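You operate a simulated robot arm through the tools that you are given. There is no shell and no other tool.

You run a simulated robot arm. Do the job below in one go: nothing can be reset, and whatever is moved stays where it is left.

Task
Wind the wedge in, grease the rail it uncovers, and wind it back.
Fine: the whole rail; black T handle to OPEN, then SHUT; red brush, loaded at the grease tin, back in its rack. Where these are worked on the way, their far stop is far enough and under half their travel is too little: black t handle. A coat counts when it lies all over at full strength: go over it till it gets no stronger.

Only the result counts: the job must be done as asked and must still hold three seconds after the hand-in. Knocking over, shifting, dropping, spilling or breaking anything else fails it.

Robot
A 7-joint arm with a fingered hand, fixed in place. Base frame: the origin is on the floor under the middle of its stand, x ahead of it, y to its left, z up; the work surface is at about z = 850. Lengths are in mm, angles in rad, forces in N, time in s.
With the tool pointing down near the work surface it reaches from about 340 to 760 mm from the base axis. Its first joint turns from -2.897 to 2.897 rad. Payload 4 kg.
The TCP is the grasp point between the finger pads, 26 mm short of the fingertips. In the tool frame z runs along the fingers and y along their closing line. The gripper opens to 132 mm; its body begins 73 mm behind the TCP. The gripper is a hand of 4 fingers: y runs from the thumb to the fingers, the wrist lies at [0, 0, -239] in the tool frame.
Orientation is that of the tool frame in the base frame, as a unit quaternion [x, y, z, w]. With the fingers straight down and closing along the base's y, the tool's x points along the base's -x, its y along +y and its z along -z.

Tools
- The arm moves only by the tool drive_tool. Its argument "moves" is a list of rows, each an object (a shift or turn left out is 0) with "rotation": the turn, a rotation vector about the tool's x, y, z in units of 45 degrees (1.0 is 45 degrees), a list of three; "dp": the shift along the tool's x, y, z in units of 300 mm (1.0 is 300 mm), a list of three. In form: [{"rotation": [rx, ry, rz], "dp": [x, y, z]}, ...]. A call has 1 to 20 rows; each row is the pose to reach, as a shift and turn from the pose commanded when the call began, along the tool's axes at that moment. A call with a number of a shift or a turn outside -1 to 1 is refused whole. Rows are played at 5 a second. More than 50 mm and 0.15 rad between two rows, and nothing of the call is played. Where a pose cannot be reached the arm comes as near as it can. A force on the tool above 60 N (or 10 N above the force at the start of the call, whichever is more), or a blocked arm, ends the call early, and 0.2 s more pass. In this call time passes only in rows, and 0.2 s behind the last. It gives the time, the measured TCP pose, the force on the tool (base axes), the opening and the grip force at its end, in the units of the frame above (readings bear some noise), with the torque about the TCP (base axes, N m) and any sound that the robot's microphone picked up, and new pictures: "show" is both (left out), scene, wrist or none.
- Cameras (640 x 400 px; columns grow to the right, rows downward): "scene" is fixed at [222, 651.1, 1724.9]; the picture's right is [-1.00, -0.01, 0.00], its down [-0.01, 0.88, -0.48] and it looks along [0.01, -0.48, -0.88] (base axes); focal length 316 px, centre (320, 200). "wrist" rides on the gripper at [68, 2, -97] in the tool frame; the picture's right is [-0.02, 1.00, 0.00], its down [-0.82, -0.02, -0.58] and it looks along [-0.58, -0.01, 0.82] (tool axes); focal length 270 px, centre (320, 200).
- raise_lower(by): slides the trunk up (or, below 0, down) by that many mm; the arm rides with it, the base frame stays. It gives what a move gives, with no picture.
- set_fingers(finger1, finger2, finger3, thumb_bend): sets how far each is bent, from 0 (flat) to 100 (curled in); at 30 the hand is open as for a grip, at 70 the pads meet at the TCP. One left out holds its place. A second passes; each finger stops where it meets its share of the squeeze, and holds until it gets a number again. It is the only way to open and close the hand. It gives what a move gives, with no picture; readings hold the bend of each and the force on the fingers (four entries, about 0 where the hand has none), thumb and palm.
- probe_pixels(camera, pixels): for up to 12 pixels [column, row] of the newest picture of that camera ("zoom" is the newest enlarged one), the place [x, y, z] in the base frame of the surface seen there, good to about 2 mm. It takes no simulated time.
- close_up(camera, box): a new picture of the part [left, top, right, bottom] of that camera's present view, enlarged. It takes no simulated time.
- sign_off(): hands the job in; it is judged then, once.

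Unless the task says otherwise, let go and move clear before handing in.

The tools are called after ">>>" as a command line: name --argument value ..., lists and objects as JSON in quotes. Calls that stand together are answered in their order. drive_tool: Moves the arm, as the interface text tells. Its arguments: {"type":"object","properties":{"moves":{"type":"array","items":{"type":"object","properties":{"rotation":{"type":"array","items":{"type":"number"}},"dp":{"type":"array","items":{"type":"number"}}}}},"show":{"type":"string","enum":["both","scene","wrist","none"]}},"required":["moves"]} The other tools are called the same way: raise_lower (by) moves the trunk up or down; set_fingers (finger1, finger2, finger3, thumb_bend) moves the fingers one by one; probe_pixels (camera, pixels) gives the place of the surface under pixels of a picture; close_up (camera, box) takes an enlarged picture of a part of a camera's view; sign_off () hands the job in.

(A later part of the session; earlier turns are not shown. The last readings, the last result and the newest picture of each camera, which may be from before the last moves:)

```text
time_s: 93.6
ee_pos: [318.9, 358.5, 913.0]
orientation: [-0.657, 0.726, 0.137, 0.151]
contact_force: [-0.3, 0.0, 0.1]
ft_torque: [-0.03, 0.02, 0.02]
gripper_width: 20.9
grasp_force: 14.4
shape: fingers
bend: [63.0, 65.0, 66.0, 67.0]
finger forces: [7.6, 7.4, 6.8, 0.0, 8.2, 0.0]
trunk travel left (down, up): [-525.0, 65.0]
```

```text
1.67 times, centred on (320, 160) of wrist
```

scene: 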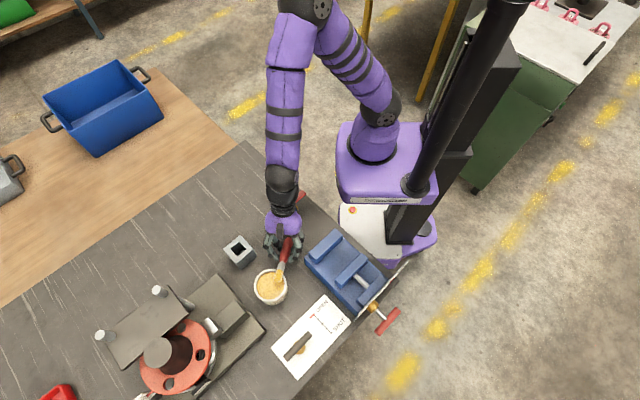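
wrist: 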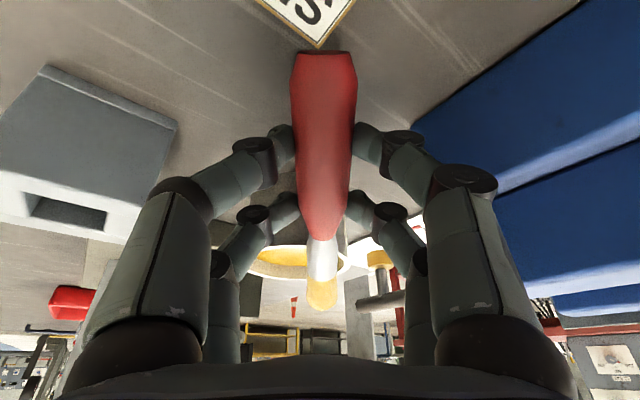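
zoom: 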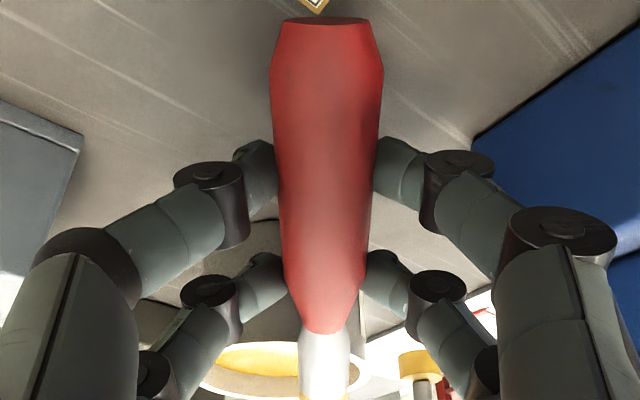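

The handle is clear of the tag and firmly held. I'll lift straight up.

>>> drive_tool --moves '[{"dp": [-0.028, 0, -0.065]}, {"dp": [-0.0566, 0, -0.13]}, {"dp": [-0.085, 0, -0.195]}, {"dp": [-0.113, 0, -0.26]}, {"dp": [-0.1414, 0, -0.325]}, {"dp": [-0.17, 0, -0.39]}, {"dp": [-0.198, 0, -0.455]}, {"dp": [-0.2263, 0, -0.52]}]' --show "both"

>>> close_up --camera "wrist" --box '[180, 40, 460, 280]'

>>> close_up --camera "scene" --box '[240, 180, 320, 280]'

```text
time_s: 95.4
ee_pos: [319.6, 359.1, 1081.8]
orientation: [-0.658, 0.726, 0.136, 0.15]
contact_force: [0.7, 0.0, 0.3]
ft_torque: [-0.01, 0.02, -0.01]
gripper_width: 21.3
grasp_force: 15.1
shape: fingers
bend: [63.0, 65.0, 66.0, 67.0]
finger forces: [7.7, 7.5, 6.9, 0.0, 8.2, 0.1]
trunk travel left (down, up): [-525.0, 65.0]
```

scene: 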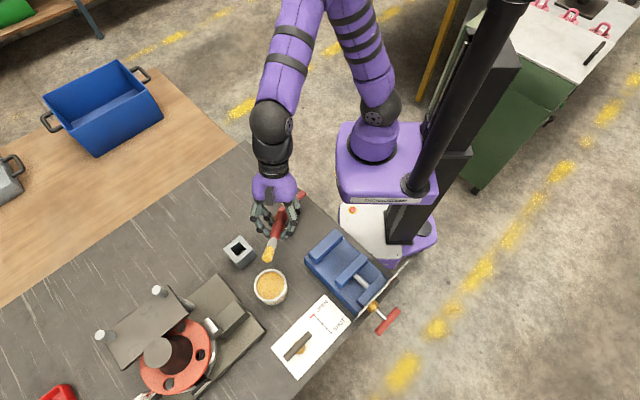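
wrist: 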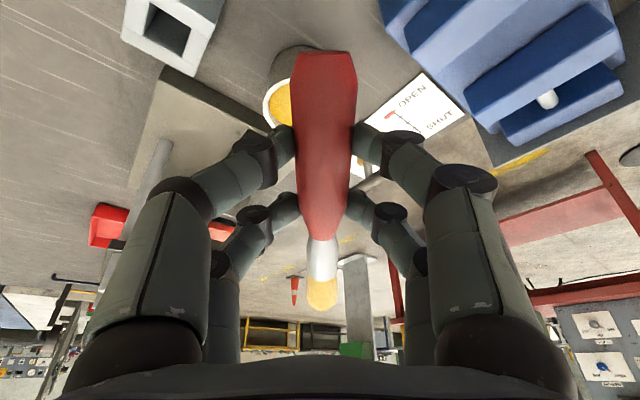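

```text
1.67 times, centred on (320, 160) of wrist
```

zoom: 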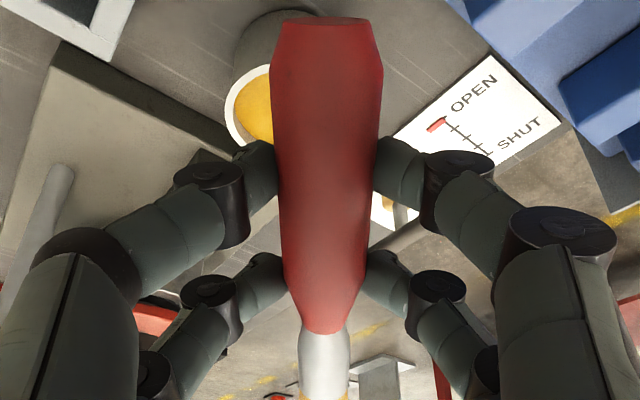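

```text
4.00 times, centred on (280, 230) of scene
```

zoom: 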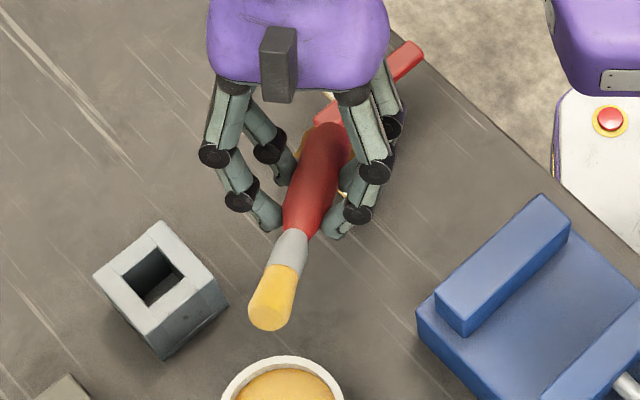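

The brush is held evenly and its bristles are well loaded. Now I'll turn the hand half a turn about its own axis so the tip points back toward the robot, ready to pitch upright.

>>> drive_tool --moves '[{"rotation": [0, 0, 0.125]}, {"rotation": [0, 0, 0.25]}, {"rotation": [0, 0, 0.375]}, {"rotation": [0, 0, 0.5]}, {"rotation": [0, 0, 0.625]}, {"rotation": [0, 0, 0.75]}, {"rotation": [0, 0, 0.875]}, {"rotation": [0, 0, 1.0]}]' --show "none"

>>> drive_tool --moves '[{"rotation": [0, 0, 0.125]}, {"rotation": [0, 0, 0.25]}, {"rotation": [0, 0, 0.375]}, {"rotation": [0, 0, 0.5]}, {"rotation": [0, 0, 0.625]}, {"rotation": [0, 0, 0.75]}, {"rotation": [0, 0, 0.875]}, {"rotation": [0, 0, 1.0]}]' --show "both"

```text
time_s: 97.2
ee_pos: [320.3, 358.7, 1083.0]
orientation: [-0.329, 0.922, 0.184, 0.086]
contact_force: [0.2, 0.1, -1.7]
ft_torque: [-0.03, -0.01, 0.02]
gripper_width: 21.0
grasp_force: 15.0
shape: fingers
bend: [63.0, 65.0, 66.0, 67.0]
finger forces: [7.6, 7.5, 6.9, 0.0, 8.2, 0.0]
trunk travel left (down, up): [-525.0, 65.0]
```

```text
time_s: 99.0
ee_pos: [320.1, 358.7, 1082.2]
orientation: [0.05, 0.978, 0.203, 0.01]
contact_force: [-0.5, -0.4, -1.5]
ft_torque: [-0.03, -0.01, 0.02]
gripper_width: 20.9
grasp_force: 14.7
shape: fingers
bend: [63.0, 65.0, 66.0, 67.0]
finger forces: [7.5, 7.4, 6.9, 0.1, 8.2, 0.0]
trunk travel left (down, up): [-525.0, 65.0]
```

scene: 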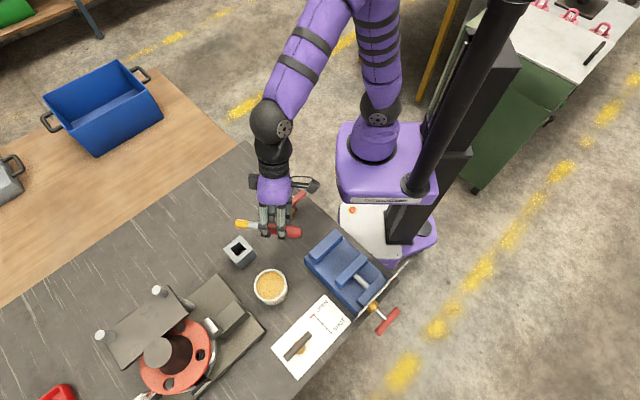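
wrist: 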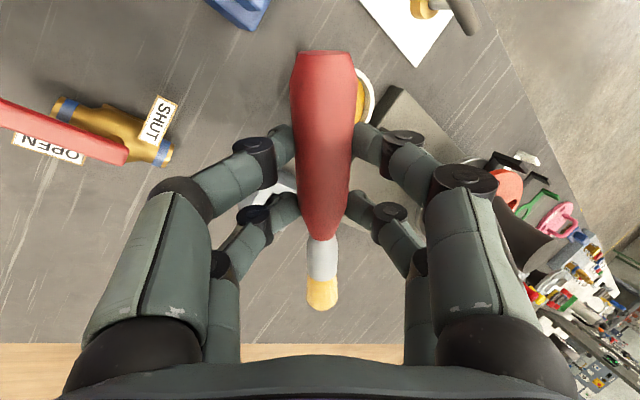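

The brush stays steady in the grip. I'll complete the remaining quarter-turns.

>>> drive_tool --moves '[{"rotation": [0, 0, 0.125]}, {"rotation": [0, 0, 0.25]}, {"rotation": [0, 0, 0.375]}, {"rotation": [0, 0, 0.5]}, {"rotation": [0, 0, 0.625]}, {"rotation": [0, 0, 0.75]}, {"rotation": [0, 0, 0.875]}, {"rotation": [0, 0, 1.0]}]' --show "none"

>>> drive_tool --moves '[{"rotation": [0, 0, 0.125]}, {"rotation": [0, 0, 0.25]}, {"rotation": [0, 0, 0.375]}, {"rotation": [0, 0, 0.5]}, {"rotation": [0, 0, 0.625]}, {"rotation": [0, 0, 0.75]}, {"rotation": [0, 0, 0.875]}, {"rotation": [0, 0, 1.0]}]' --show "both"

```text
time_s: 100.8
ee_pos: [318.6, 359.1, 1082.7]
orientation: [0.42, 0.884, 0.191, -0.069]
contact_force: [0.3, 0.6, -1.5]
ft_torque: [0.03, -0.03, 0.0]
gripper_width: 21.0
grasp_force: 15.4
shape: fingers
bend: [63.0, 65.0, 66.0, 67.0]
finger forces: [7.6, 7.5, 7.0, 0.1, 8.3, 0.0]
trunk travel left (down, up): [-525.0, 65.0]
```

```text
time_s: 102.6
ee_pos: [319.9, 357.8, 1083.2]
orientation: [0.726, 0.657, 0.151, -0.138]
contact_force: [-0.7, -0.3, 0.1]
ft_torque: [-0.01, -0.02, 0.0]
gripper_width: 20.9
grasp_force: 15.0
shape: fingers
bend: [63.0, 65.0, 66.0, 67.0]
finger forces: [7.7, 7.5, 6.9, 0.0, 8.2, 0.1]
trunk travel left (down, up): [-525.0, 65.0]
```

scene: 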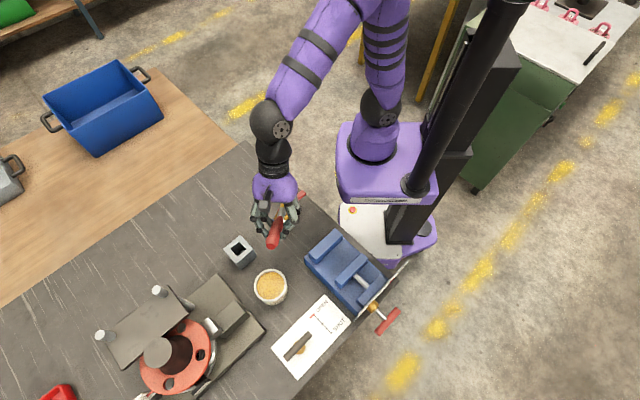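
wrist: 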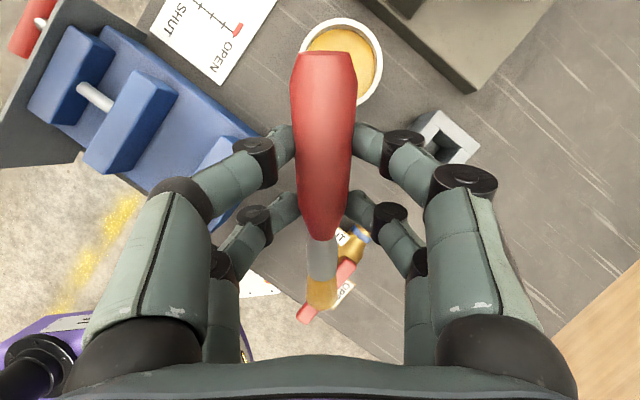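

The tip now points back toward the robot. Next I'll move toward the rail while turning to heading 45°, which lines the hand up with the rail's long axis, staying high.

>>> drive_tool --moves '[{"dp": [0.0518, 0.0285, 0.0058], "rotation": [-0.044, 0, 0.1]}, {"dp": [0.1036, 0.0571, 0.0115], "rotation": [-0.088, 0, 0.2]}, {"dp": [0.1554, 0.0856, 0.0173], "rotation": [-0.132, 0, 0.301]}, {"dp": [0.2072, 0.1142, 0.023], "rotation": [-0.176, 0, 0.402]}, {"dp": [0.2589, 0.1427, 0.0288], "rotation": [-0.219, 0, 0.502]}, {"dp": [0.3107, 0.1712, 0.0345], "rotation": [-0.263, 0, 0.602]}, {"dp": [0.3625, 0.1998, 0.0403], "rotation": [-0.307, 0, 0.703]}, {"dp": [0.4143, 0.2283, 0.046], "rotation": [-0.351, 0, 0.803]}]' --show "none"

>>> drive_tool --moves '[{"rotation": [0, 0.125, 0]}, {"rotation": [0, 0.25, 0]}, {"rotation": [0, 0.375, 0]}, {"rotation": [0, 0.5, 0]}, {"rotation": [0, 0.625, 0]}, {"rotation": [0, 0.75, 0]}, {"rotation": [0, 0.875, 0]}, {"rotation": [0, 1.0, 0]}]' --show "both"

```text
time_s: 104.4
ee_pos: [399.8, 471.9, 1119.4]
orientation: [0.905, 0.374, 0.188, -0.077]
contact_force: [0.1, -0.6, -0.1]
ft_torque: [0.01, -0.01, 0.02]
gripper_width: 21.0
grasp_force: 15.6
shape: fingers
bend: [63.0, 65.0, 67.0, 67.0]
finger forces: [7.6, 7.6, 6.9, 0.0, 8.3, 0.1]
trunk travel left (down, up): [-525.0, 65.0]
```

```text
time_s: 106.4
ee_pos: [429.9, 447.4, 1122.3]
orientation: [0.774, 0.287, 0.528, -0.2]
contact_force: [-0.1, 0.7, -0.3]
ft_torque: [0.01, 0.0, -0.02]
gripper_width: 20.8
grasp_force: 15.1
shape: fingers
bend: [64.0, 66.0, 68.0, 68.0]
finger forces: [7.5, 7.2, 6.5, 0.0, 8.5, 0.0]
trunk travel left (down, up): [-525.0, 65.0]
stopped in row 8: the arm was blocked; the commanded pose is now the measured one
```

scene: 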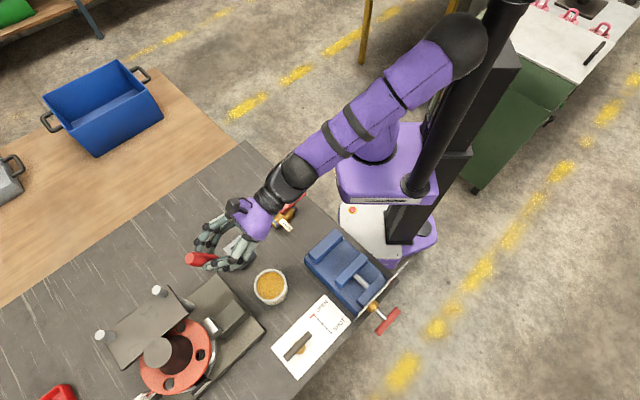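
wrist: 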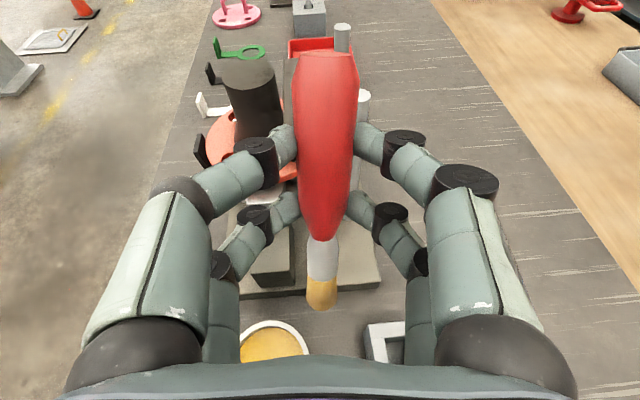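

The call stopped because the elbow swung against the mast (scene (460,50)); the brush is still held. I'll undo the pitch to bring the elbow away, then use the heading of about 78° that worked before.

>>> drive_tool --moves '[{"rotation": [0, -0.125, 0]}, {"rotation": [0, -0.25, 0]}, {"rotation": [0, -0.375, 0]}, {"rotation": [0, -0.5, 0]}, {"rotation": [0, -0.625, 0]}, {"rotation": [0, -0.75, 0]}, {"rotation": [0, -0.875, 0]}, {"rotation": [0, -1.0, 0]}]' --show "both"

```text
time_s: 108.2
ee_pos: [428.8, 448.8, 1121.8]
orientation: [0.916, 0.344, 0.191, -0.076]
contact_force: [-0.6, 0.0, -0.7]
ft_torque: [0.01, 0.01, -0.02]
gripper_width: 20.6
grasp_force: 14.8
shape: fingers
bend: [64.0, 66.0, 68.0, 68.0]
finger forces: [7.3, 7.0, 6.3, 0.0, 8.0, 0.0]
trunk travel left (down, up): [-525.0, 65.0]
```

scene: 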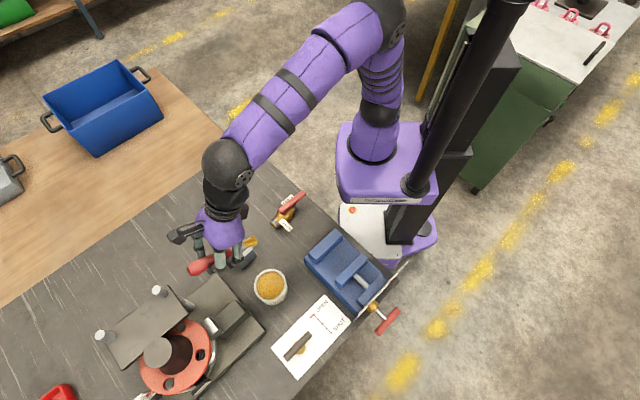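
wrist: 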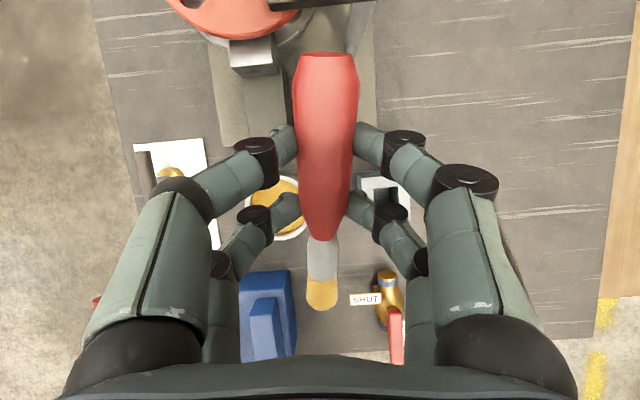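

The elbow is clear again. I'll turn back to heading 78° and then pitch up there.

>>> drive_tool --moves '[{"dp": [-0.0156, 0.0011, -0.0069], "rotation": [0.041, 0, -0.094]}, {"dp": [-0.0312, 0.0022, -0.0137], "rotation": [0.083, 0, -0.188]}, {"dp": [-0.0469, 0.0034, -0.0206], "rotation": [0.124, 0, -0.282]}, {"dp": [-0.0625, 0.0045, -0.0275], "rotation": [0.165, 0, -0.376]}, {"dp": [-0.0781, 0.0056, -0.0344], "rotation": [0.207, 0, -0.47]}, {"dp": [-0.0937, 0.0067, -0.0412], "rotation": [0.248, 0, -0.564]}, {"dp": [-0.1094, 0.0079, -0.0481], "rotation": [0.29, 0, -0.658]}, {"dp": [-0.125, 0.009, -0.055], "rotation": [0.331, 0, -0.752]}]' --show "none"

>>> drive_tool --moves '[{"rotation": [0, 0.1, 0]}, {"rotation": [0, 0.2, 0]}, {"rotation": [0, 0.3, 0]}, {"rotation": [0, 0.4, 0]}, {"rotation": [0, 0.5, 0]}]' --show "both"

```text
time_s: 110.0
ee_pos: [399.5, 418.3, 1122.7]
orientation: [0.759, 0.617, 0.16, -0.134]
contact_force: [-0.4, 0.5, -1.3]
ft_torque: [0.01, -0.01, 0.06]
gripper_width: 20.7
grasp_force: 14.5
shape: fingers
bend: [64.0, 66.0, 68.0, 68.0]
finger forces: [7.4, 7.0, 6.4, 0.0, 8.0, 0.0]
trunk travel left (down, up): [-525.0, 65.0]
```

```text
time_s: 111.2
ee_pos: [400.4, 418.3, 1122.9]
orientation: [0.713, 0.578, 0.305, -0.252]
contact_force: [-0.9, -0.3, -0.2]
ft_torque: [0.0, -0.01, 0.03]
gripper_width: 20.5
grasp_force: 13.8
shape: fingers
bend: [64.0, 66.0, 68.0, 68.0]
finger forces: [7.2, 7.0, 6.2, 0.1, 7.9, 0.0]
trunk travel left (down, up): [-525.0, 65.0]
```

scene: 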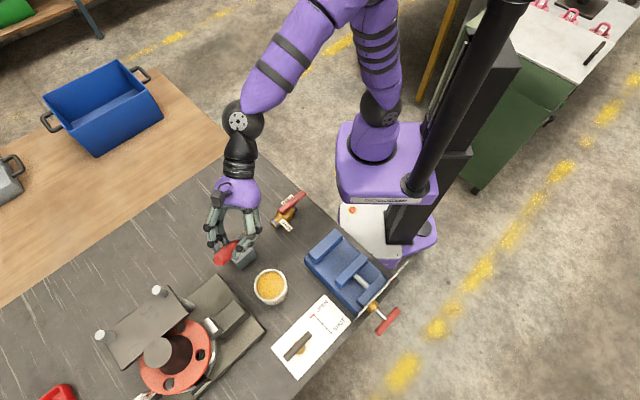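
wrist: 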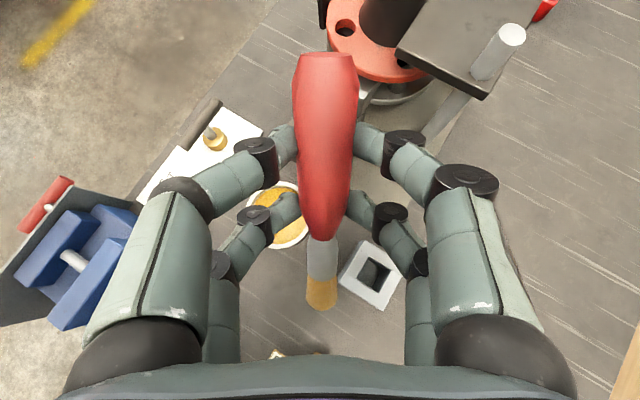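

This configuration is good, with the elbow well away. I'll finish pitching up so the brush hangs nearly vertical.

>>> drive_tool --moves '[{"rotation": [0, 0.11, 0]}, {"rotation": [0, 0.22, 0]}, {"rotation": [0, 0.33, 0]}, {"rotation": [0, 0.44, 0]}, {"rotation": [0, 0.55, 0]}, {"rotation": [0, 0.66, 0]}, {"rotation": [0, 0.77, 0]}, {"rotation": [0, 0.87, 0]}]' --show "both"

>>> close_up --camera "wrist" --box '[220, 40, 420, 340]'

>>> close_up --camera "scene" --box '[200, 190, 290, 280]'

```text
time_s: 113.0
ee_pos: [399.9, 418.1, 1123.1]
orientation: [0.57, 0.461, 0.527, -0.431]
contact_force: [-0.2, -0.1, 0.9]
ft_torque: [0.02, -0.03, -0.01]
gripper_width: 20.7
grasp_force: 14.4
shape: fingers
bend: [64.0, 66.0, 68.0, 68.0]
finger forces: [7.2, 6.9, 6.2, 0.0, 7.9, 0.0]
trunk travel left (down, up): [-525.0, 65.0]
```

scene: 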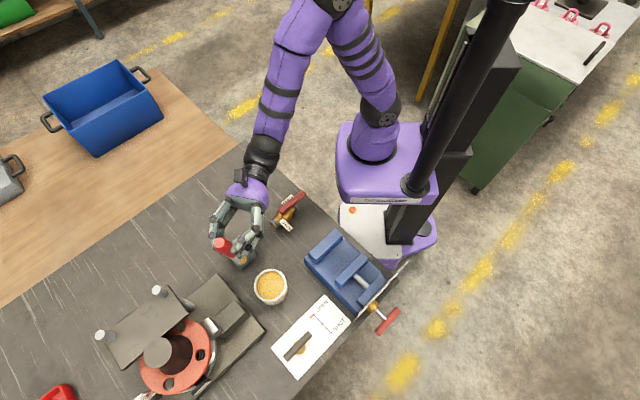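
wrist: 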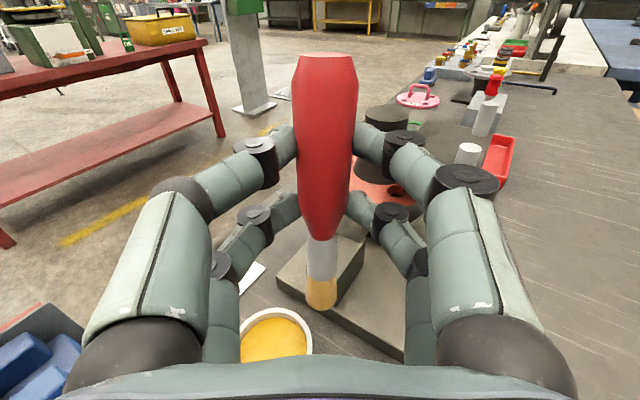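

```text
1.33 times, centred on (320, 190) of wrist
```

zoom: 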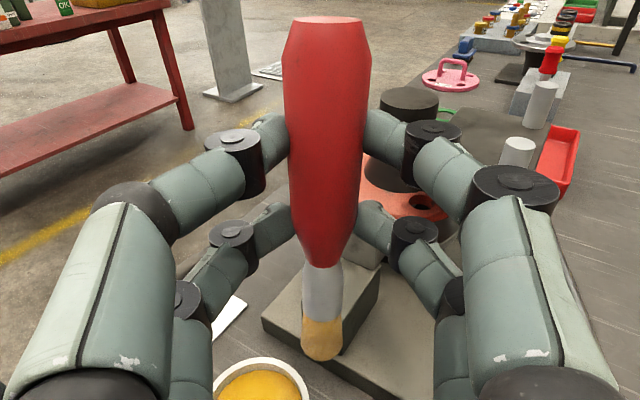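

```text
4.44 times, centred on (245, 235) of scene
```

zoom: 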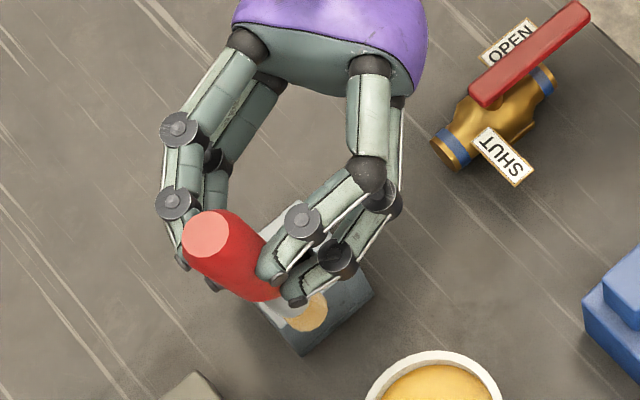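

The brush hangs nearly vertical now. I'll probe the bristles and handle to get the tip position in this new grip.

>>> probe_pixels --camera "wrist" --pixels '[[328, 57], [326, 100], [325, 150], [323, 220], [322, 255], [321, 285], [321, 300], [310, 292], [333, 292], [321, 307]]'

>>> probe_pixels --camera "zoom" --pixels '[[207, 235], [188, 240], [228, 228], [255, 290], [282, 308], [300, 318], [310, 325], [322, 315], [298, 328]]'

```text
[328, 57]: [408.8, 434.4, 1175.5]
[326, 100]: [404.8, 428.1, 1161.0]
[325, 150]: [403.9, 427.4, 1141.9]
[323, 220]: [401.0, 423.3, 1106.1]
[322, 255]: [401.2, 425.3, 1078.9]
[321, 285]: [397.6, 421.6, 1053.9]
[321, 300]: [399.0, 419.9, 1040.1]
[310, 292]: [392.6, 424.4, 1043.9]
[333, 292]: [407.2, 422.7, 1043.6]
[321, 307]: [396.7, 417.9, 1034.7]
```

```text
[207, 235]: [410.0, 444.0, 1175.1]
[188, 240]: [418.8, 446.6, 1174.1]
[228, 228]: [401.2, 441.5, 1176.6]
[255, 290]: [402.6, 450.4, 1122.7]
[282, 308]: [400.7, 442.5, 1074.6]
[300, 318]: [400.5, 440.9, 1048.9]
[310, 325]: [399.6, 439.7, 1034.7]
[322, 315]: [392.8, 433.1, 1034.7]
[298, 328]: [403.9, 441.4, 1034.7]
```

The bristle tip is TCP + (-0.4, 12, -90). I'll carry it over the middle of the rail, with the tip about 40 mm above it, and look.

>>> drive_tool --moves '[{"dp": [-0.0276, 0.0085, 0.0641]}, {"dp": [-0.0551, 0.017, 0.1282]}, {"dp": [-0.0827, 0.0255, 0.1923]}, {"dp": [-0.1102, 0.034, 0.2565]}, {"dp": [-0.1378, 0.0425, 0.3206]}, {"dp": [-0.1653, 0.051, 0.3847]}]' --show "both"

>>> close_up --camera "wrist" --box '[230, 180, 410, 380]'

>>> close_up --camera "scene" --box '[190, 250, 270, 340]'

```text
time_s: 114.4
ee_pos: [436.3, 527.2, 1064.8]
orientation: [0.57, 0.461, 0.526, -0.431]
contact_force: [0.0, -0.9, -0.7]
ft_torque: [-0.01, 0.02, -0.01]
gripper_width: 20.5
grasp_force: 14.4
shape: fingers
bend: [64.0, 66.0, 68.0, 68.0]
finger forces: [7.2, 6.8, 6.1, 0.1, 7.9, 0.1]
trunk travel left (down, up): [-525.0, 65.0]
```

scene: 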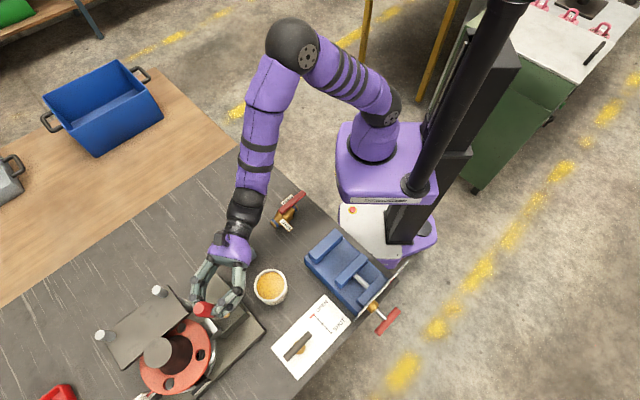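
wrist: 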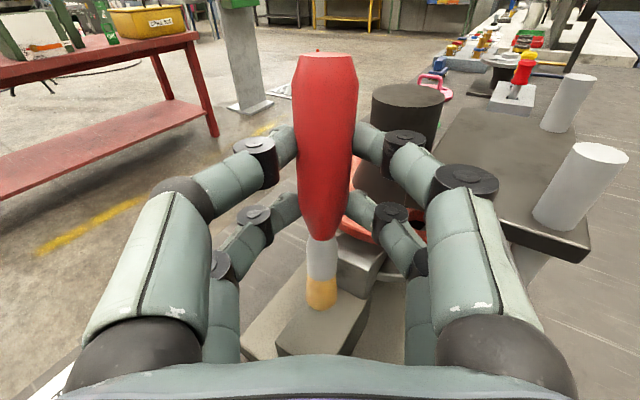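

```text
2.00 times, centred on (320, 280) of wrist
```

zoom: 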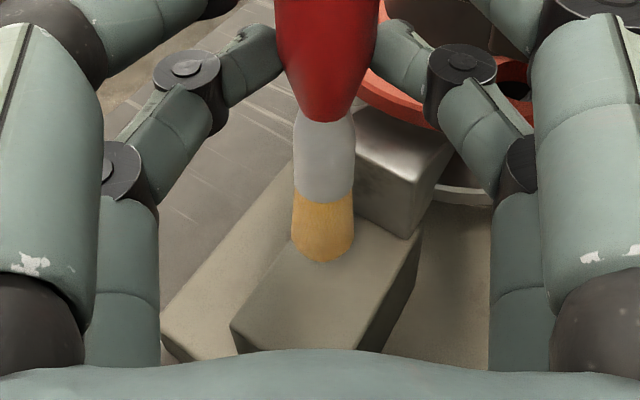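

```text
4.44 times, centred on (230, 295) of scene
```

zoom: 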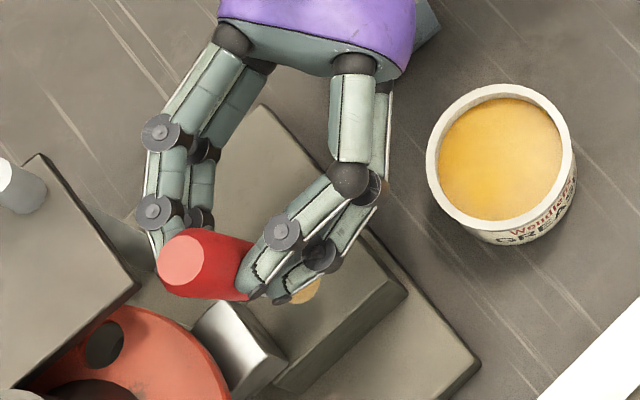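

From this close view the rail's top and the wedge face are clear. I'll probe the rail's edges and the wedge line accurately.

>>> close_up --camera "wrist" --box '[230, 180, 410, 380]'

>>> probe_pixels --camera "zoom" --pixels '[[236, 322], [414, 236], [350, 346], [270, 270], [292, 235], [300, 300], [360, 270], [380, 250], [405, 232], [352, 220], [250, 300], [372, 310]]'

>>> close_up --camera "scene" --box '[205, 290, 265, 340]'

```text
2.00 times, centred on (320, 280) of wrist
```

zoom: 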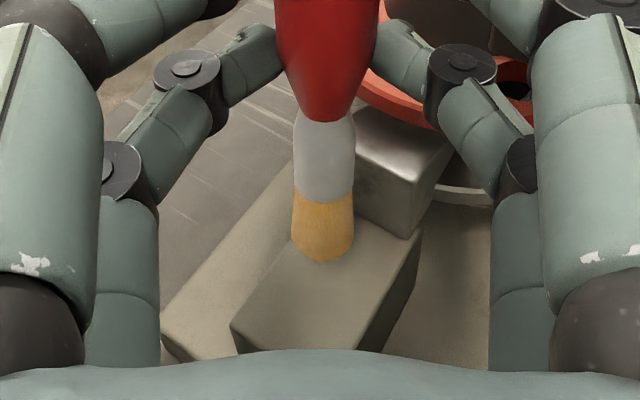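

```text
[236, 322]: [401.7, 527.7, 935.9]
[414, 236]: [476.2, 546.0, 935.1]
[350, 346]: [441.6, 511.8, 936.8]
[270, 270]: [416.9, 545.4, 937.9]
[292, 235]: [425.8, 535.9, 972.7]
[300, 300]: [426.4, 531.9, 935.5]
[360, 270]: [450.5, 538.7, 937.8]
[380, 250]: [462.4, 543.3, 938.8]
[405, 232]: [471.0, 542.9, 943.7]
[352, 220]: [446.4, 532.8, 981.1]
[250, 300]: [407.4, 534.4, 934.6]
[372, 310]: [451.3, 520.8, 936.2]
```

```text
8.00 times, centred on (235, 315) of scene
```

zoom: 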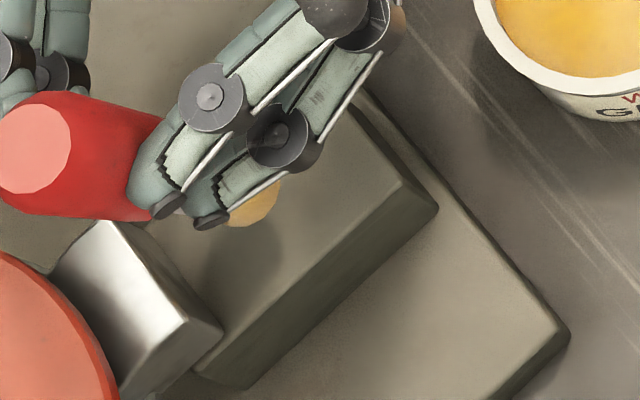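

The rail's top runs 61 mm along the 45° direction to the wedge foot and is about 40 mm wide, at z≈936. I'll lower the tip over the centre to about 4 mm above the surface and check the readings.

>>> drive_tool --moves '[{"dp": [-0.03, 0, -0.003]}, {"dp": [-0.06, 0, -0.006]}, {"dp": [-0.09, -0.001, -0.009]}, {"dp": [-0.1173, -0.001, -0.0123]}]' --show "both"

>>> close_up --camera "wrist" --box '[250, 200, 400, 360]'

```text
time_s: 115.4
ee_pos: [435.0, 519.8, 1032.1]
orientation: [0.567, 0.461, 0.528, -0.433]
contact_force: [0.3, 0.4, 12.1]
ft_torque: [0.26, -0.08, 0.02]
gripper_width: 20.6
grasp_force: 14.5
shape: fingers
bend: [64.0, 66.0, 68.0, 68.0]
finger forces: [7.2, 7.1, 6.6, 0.0, 8.0, 0.0]
trunk travel left (down, up): [-525.0, 65.0]
```

scene: 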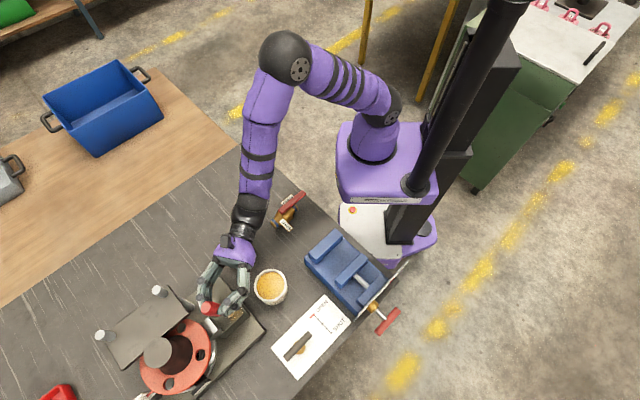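
wrist: 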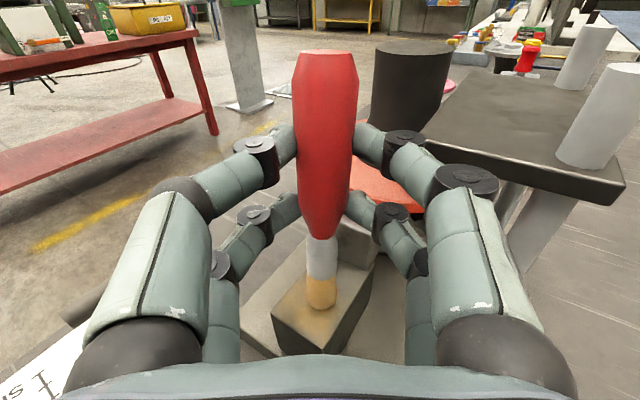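

```text
2.50 times, centred on (325, 280) of wrist
```

zoom: 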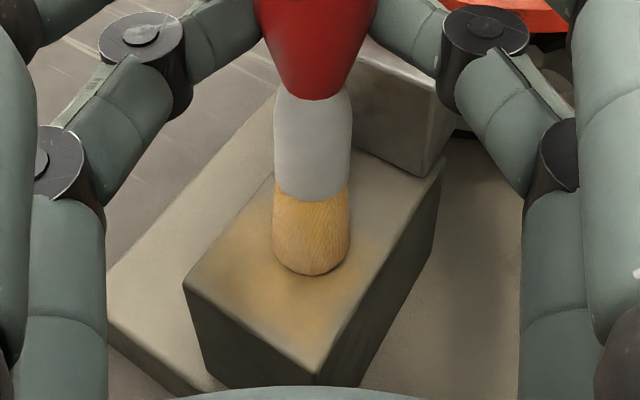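

The bristles touched with 12 N, the grip held, and a yellow coat is already showing around the brush (zoom (270,280)). I'll ease off 1.5 mm for lighter contact and start sweeping toward the rail's near end.

>>> drive_tool --moves '[{"dp": [0.005, 0, -0.0004]}, {"dp": [0.0037, -0.011, -0.0171]}, {"dp": [0.0024, -0.0219, -0.0338]}, {"dp": [0.0011, -0.0329, -0.0506]}, {"dp": [-0.0002, -0.0439, -0.0673]}]' --show "both"

>>> close_up --camera "wrist" --box '[250, 200, 400, 360]'

>>> close_up --camera "scene" --box '[205, 285, 265, 345]'

```text
time_s: 116.6
ee_pos: [418.4, 501.3, 1031.6]
orientation: [0.57, 0.46, 0.527, -0.431]
contact_force: [3.0, 3.0, 15.1]
ft_torque: [0.51, -0.41, 0.01]
gripper_width: 20.5
grasp_force: 16.0
shape: fingers
bend: [65.0, 63.0, 68.0, 68.0]
finger forces: [8.4, 8.7, 3.6, 0.0, 10.2, 0.0]
trunk travel left (down, up): [-525.0, 65.0]
```

scene: 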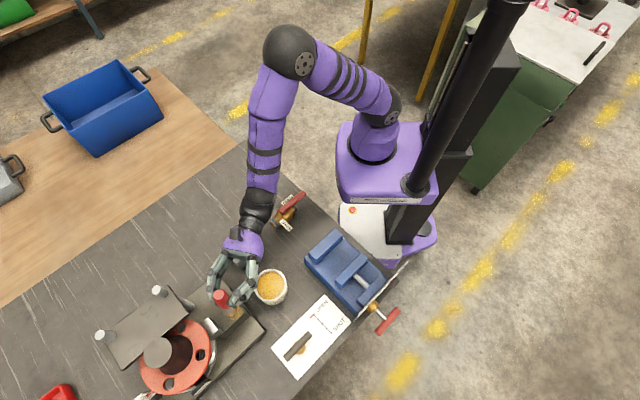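
wrist: 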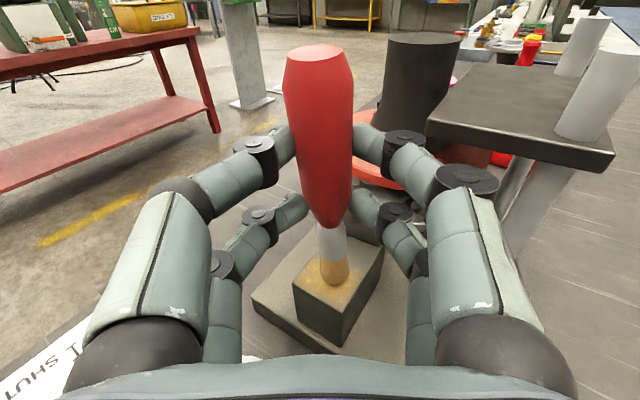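

```text
2.50 times, centred on (325, 280) of wrist
```

zoom: 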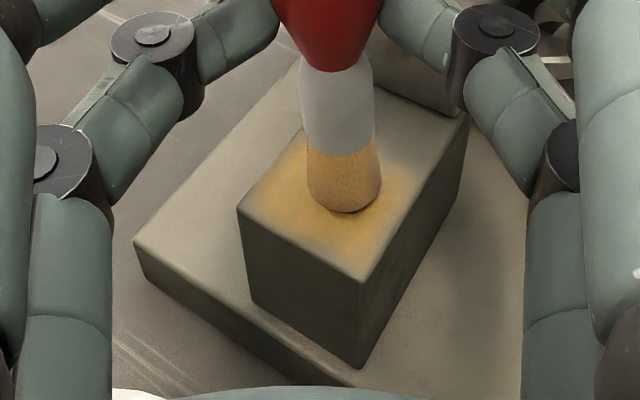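

```text
6.67 times, centred on (235, 315) of scene
```

zoom: 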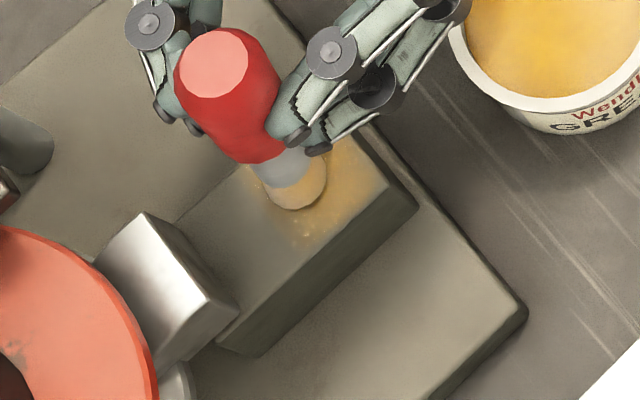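

The coat spreads well, but the force is 15 N and the brush is tilting in the grip. I'll lift 3 mm to lighten the contact and check.

>>> drive_tool --moves '[{"dp": [0.005, 0, 0]}, {"dp": [0.01, 0, 0]}]' --show "wrist"

>>> close_up --camera "wrist" --box '[240, 40, 400, 330]'

```text
time_s: 117.2
ee_pos: [418.2, 501.1, 1032.2]
orientation: [0.571, 0.461, 0.525, -0.43]
contact_force: [1.2, 1.4, 5.5]
ft_torque: [0.2, -0.17, -0.03]
gripper_width: 20.5
grasp_force: 14.6
shape: fingers
bend: [65.0, 63.0, 68.0, 68.0]
finger forces: [8.5, 7.4, 5.3, 0.1, 9.1, 0.0]
trunk travel left (down, up): [-525.0, 65.0]
```

wrist: 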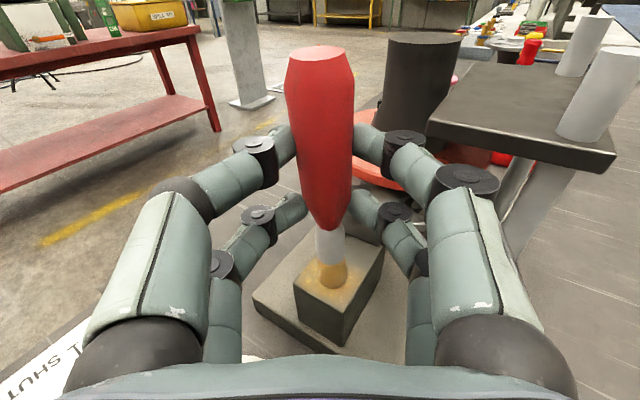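

```text
1.38 times, centred on (320, 185) of wrist
```

zoom: 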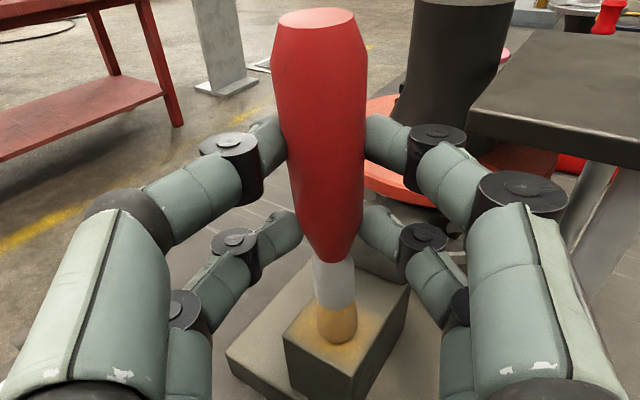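

The contact is down to 5.5 N and the brush straightened again. I'll raise another 0.7 mm and sweep one lane toward the wedge, stopping short of it to check.

>>> drive_tool --moves '[{"dp": [0.0023, 0, -0.0002]}, {"dp": [0.0029, -0.0138, 0.0089]}, {"dp": [0.0036, -0.028, 0.0181]}, {"dp": [0.0052, -0.0141, 0.0394]}, {"dp": [0.0068, 0.0002, 0.0607]}, {"dp": [0.0085, 0.014, 0.0823]}, {"dp": [0.0101, 0.028, 0.1035]}, {"dp": [0.0118, 0.0419, 0.1248]}]' --show "both"

>>> close_up --camera "wrist" --box '[240, 40, 400, 330]'

>>> close_up --camera "scene" --box '[205, 285, 265, 345]'

```text
time_s: 119.0
ee_pos: [437.3, 536.6, 1034.8]
orientation: [0.57, 0.461, 0.526, -0.431]
contact_force: [-0.7, -0.3, -0.3]
ft_torque: [-0.05, 0.07, 0.02]
gripper_width: 20.8
grasp_force: 15.5
shape: fingers
bend: [65.0, 65.0, 69.0, 68.0]
finger forces: [7.8, 7.2, 7.1, 0.0, 8.2, 0.0]
trunk travel left (down, up): [-525.0, 65.0]
```

scene: 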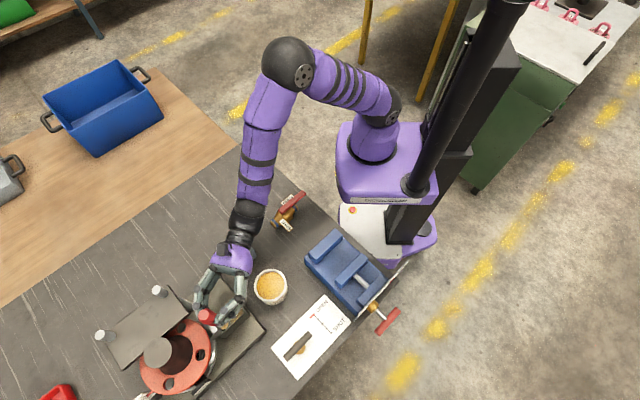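
wrist: 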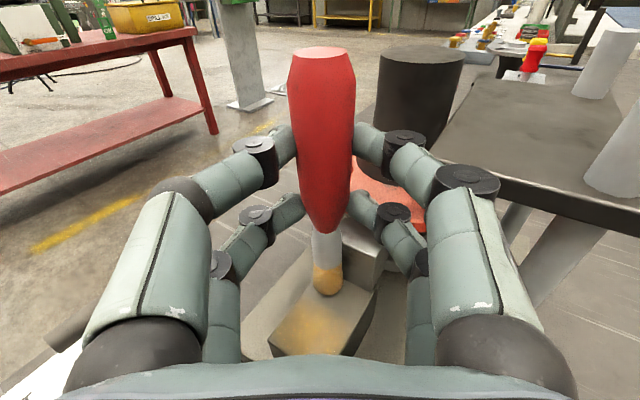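

```text
1.38 times, centred on (320, 185) of wrist
```

zoom: 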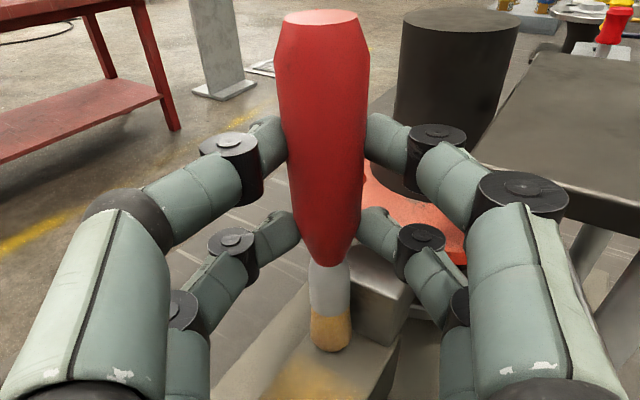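

```text
6.67 times, centred on (235, 315) of scene
```

zoom: 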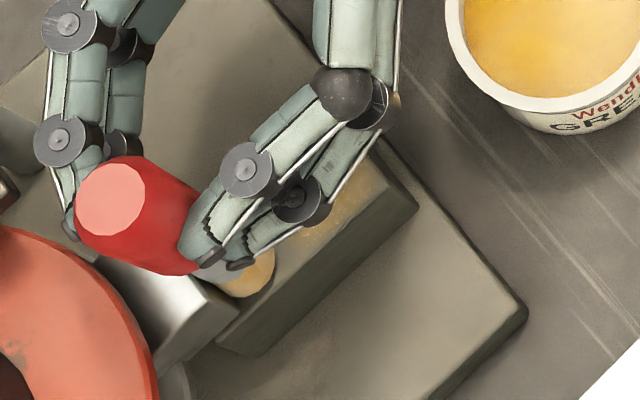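

The force is about zero here, so the tip has lifted off the surface. I'll lower 1.5 mm and check the contact before sweeping this end.

>>> drive_tool --moves '[{"dp": [-0.0025, 0, 0]}, {"dp": [-0.005, 0, 0]}]' --show "wrist"

>>> close_up --camera "wrist" --box '[250, 200, 400, 360]'

```text
time_s: 119.6
ee_pos: [438.4, 536.6, 1033.4]
orientation: [0.57, 0.462, 0.526, -0.431]
contact_force: [-1.5, -0.7, -0.7]
ft_torque: [-0.07, 0.08, 0.02]
gripper_width: 20.9
grasp_force: 15.1
shape: fingers
bend: [65.0, 65.0, 69.0, 68.0]
finger forces: [7.8, 7.3, 7.2, 0.0, 8.3, 0.0]
trunk travel left (down, up): [-525.0, 65.0]
```

wrist: 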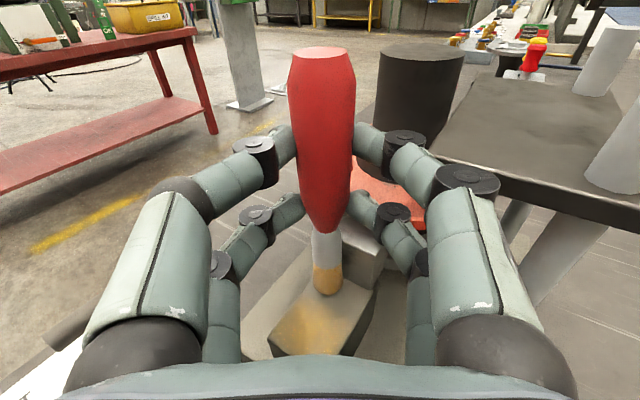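

```text
2.50 times, centred on (325, 280) of wrist
```

zoom: 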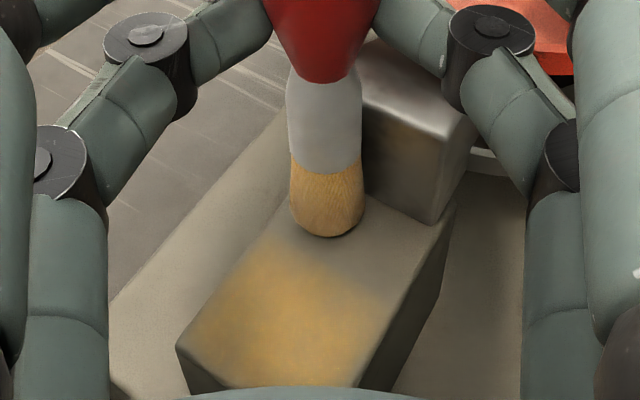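

The near two thirds of the rail is coated, and the strip beside the wedge is still bare. The tip isn't touching yet, so I'll lower another 1.5 mm.

>>> drive_tool --moves '[{"dp": [-0.0025, 0, 0]}, {"dp": [-0.005, 0, 0]}]' --show "wrist"

>>> close_up --camera "wrist" --box '[250, 200, 400, 360]'

```text
time_s: 120.2
ee_pos: [438.6, 536.7, 1031.8]
orientation: [0.57, 0.46, 0.528, -0.43]
contact_force: [0.0, 0.1, 1.0]
ft_torque: [0.02, 0.05, -0.01]
gripper_width: 20.6
grasp_force: 15.0
shape: fingers
bend: [65.0, 65.0, 69.0, 68.0]
finger forces: [7.9, 7.1, 7.2, 0.0, 8.4, 0.1]
trunk travel left (down, up): [-525.0, 65.0]
```

wrist: 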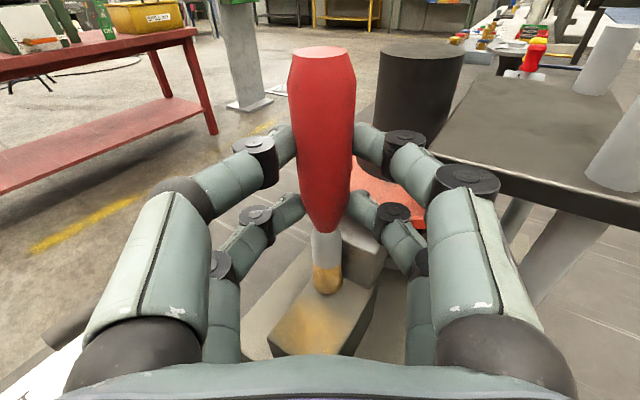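

```text
2.50 times, centred on (325, 280) of wrist
```

zoom: 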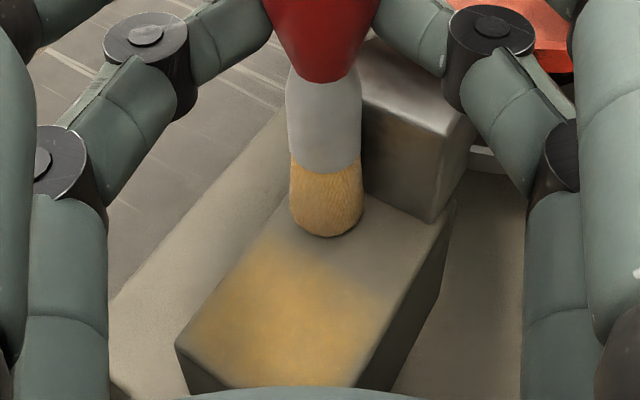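

The tip is just touching (1 N). I'll press 0.7 mm more and sweep across the rail beside the wedge and back.

>>> drive_tool --moves '[{"dp": [-0.0023, 0, 0]}, {"dp": [-0.0029, 0.0138, -0.0089]}, {"dp": [-0.0036, 0.028, -0.0181]}, {"dp": [-0.0042, 0.0419, -0.0272]}, {"dp": [-0.0048, 0.0557, -0.0362]}, {"dp": [-0.0054, 0.0699, -0.0455]}]' --show "wrist"

>>> close_up --camera "wrist" --box '[250, 200, 400, 360]'

>>> close_up --camera "scene" --box '[205, 285, 265, 345]'

```text
time_s: 121.6
ee_pos: [454.5, 519.0, 1032.1]
orientation: [0.57, 0.46, 0.527, -0.431]
contact_force: [-2.8, 1.7, 9.6]
ft_torque: [0.39, 0.2, 0.08]
gripper_width: 20.4
grasp_force: 16.0
shape: fingers
bend: [65.0, 65.0, 67.0, 68.0]
finger forces: [8.7, 4.9, 8.5, 0.1, 9.0, 0.1]
trunk travel left (down, up): [-525.0, 65.0]
```

wrist: 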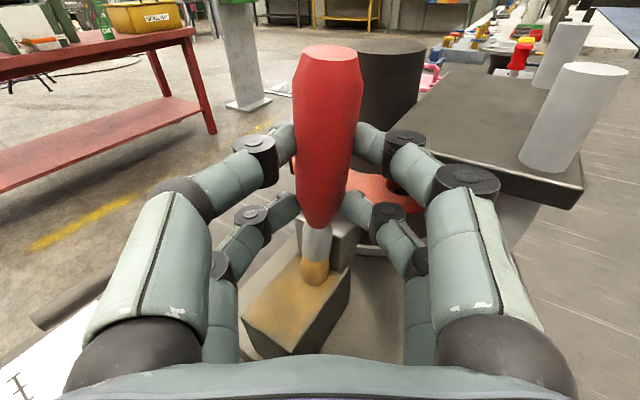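

```text
2.50 times, centred on (325, 280) of wrist
```

zoom: 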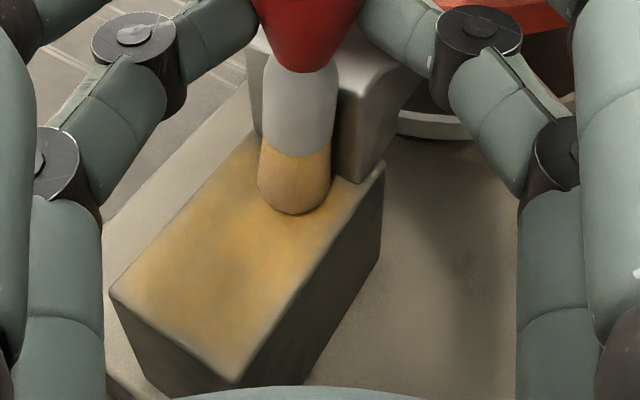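

```text
6.67 times, centred on (235, 315) of scene
```

zoom: 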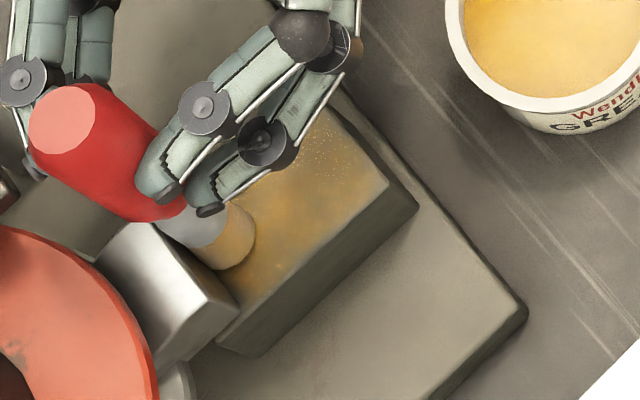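

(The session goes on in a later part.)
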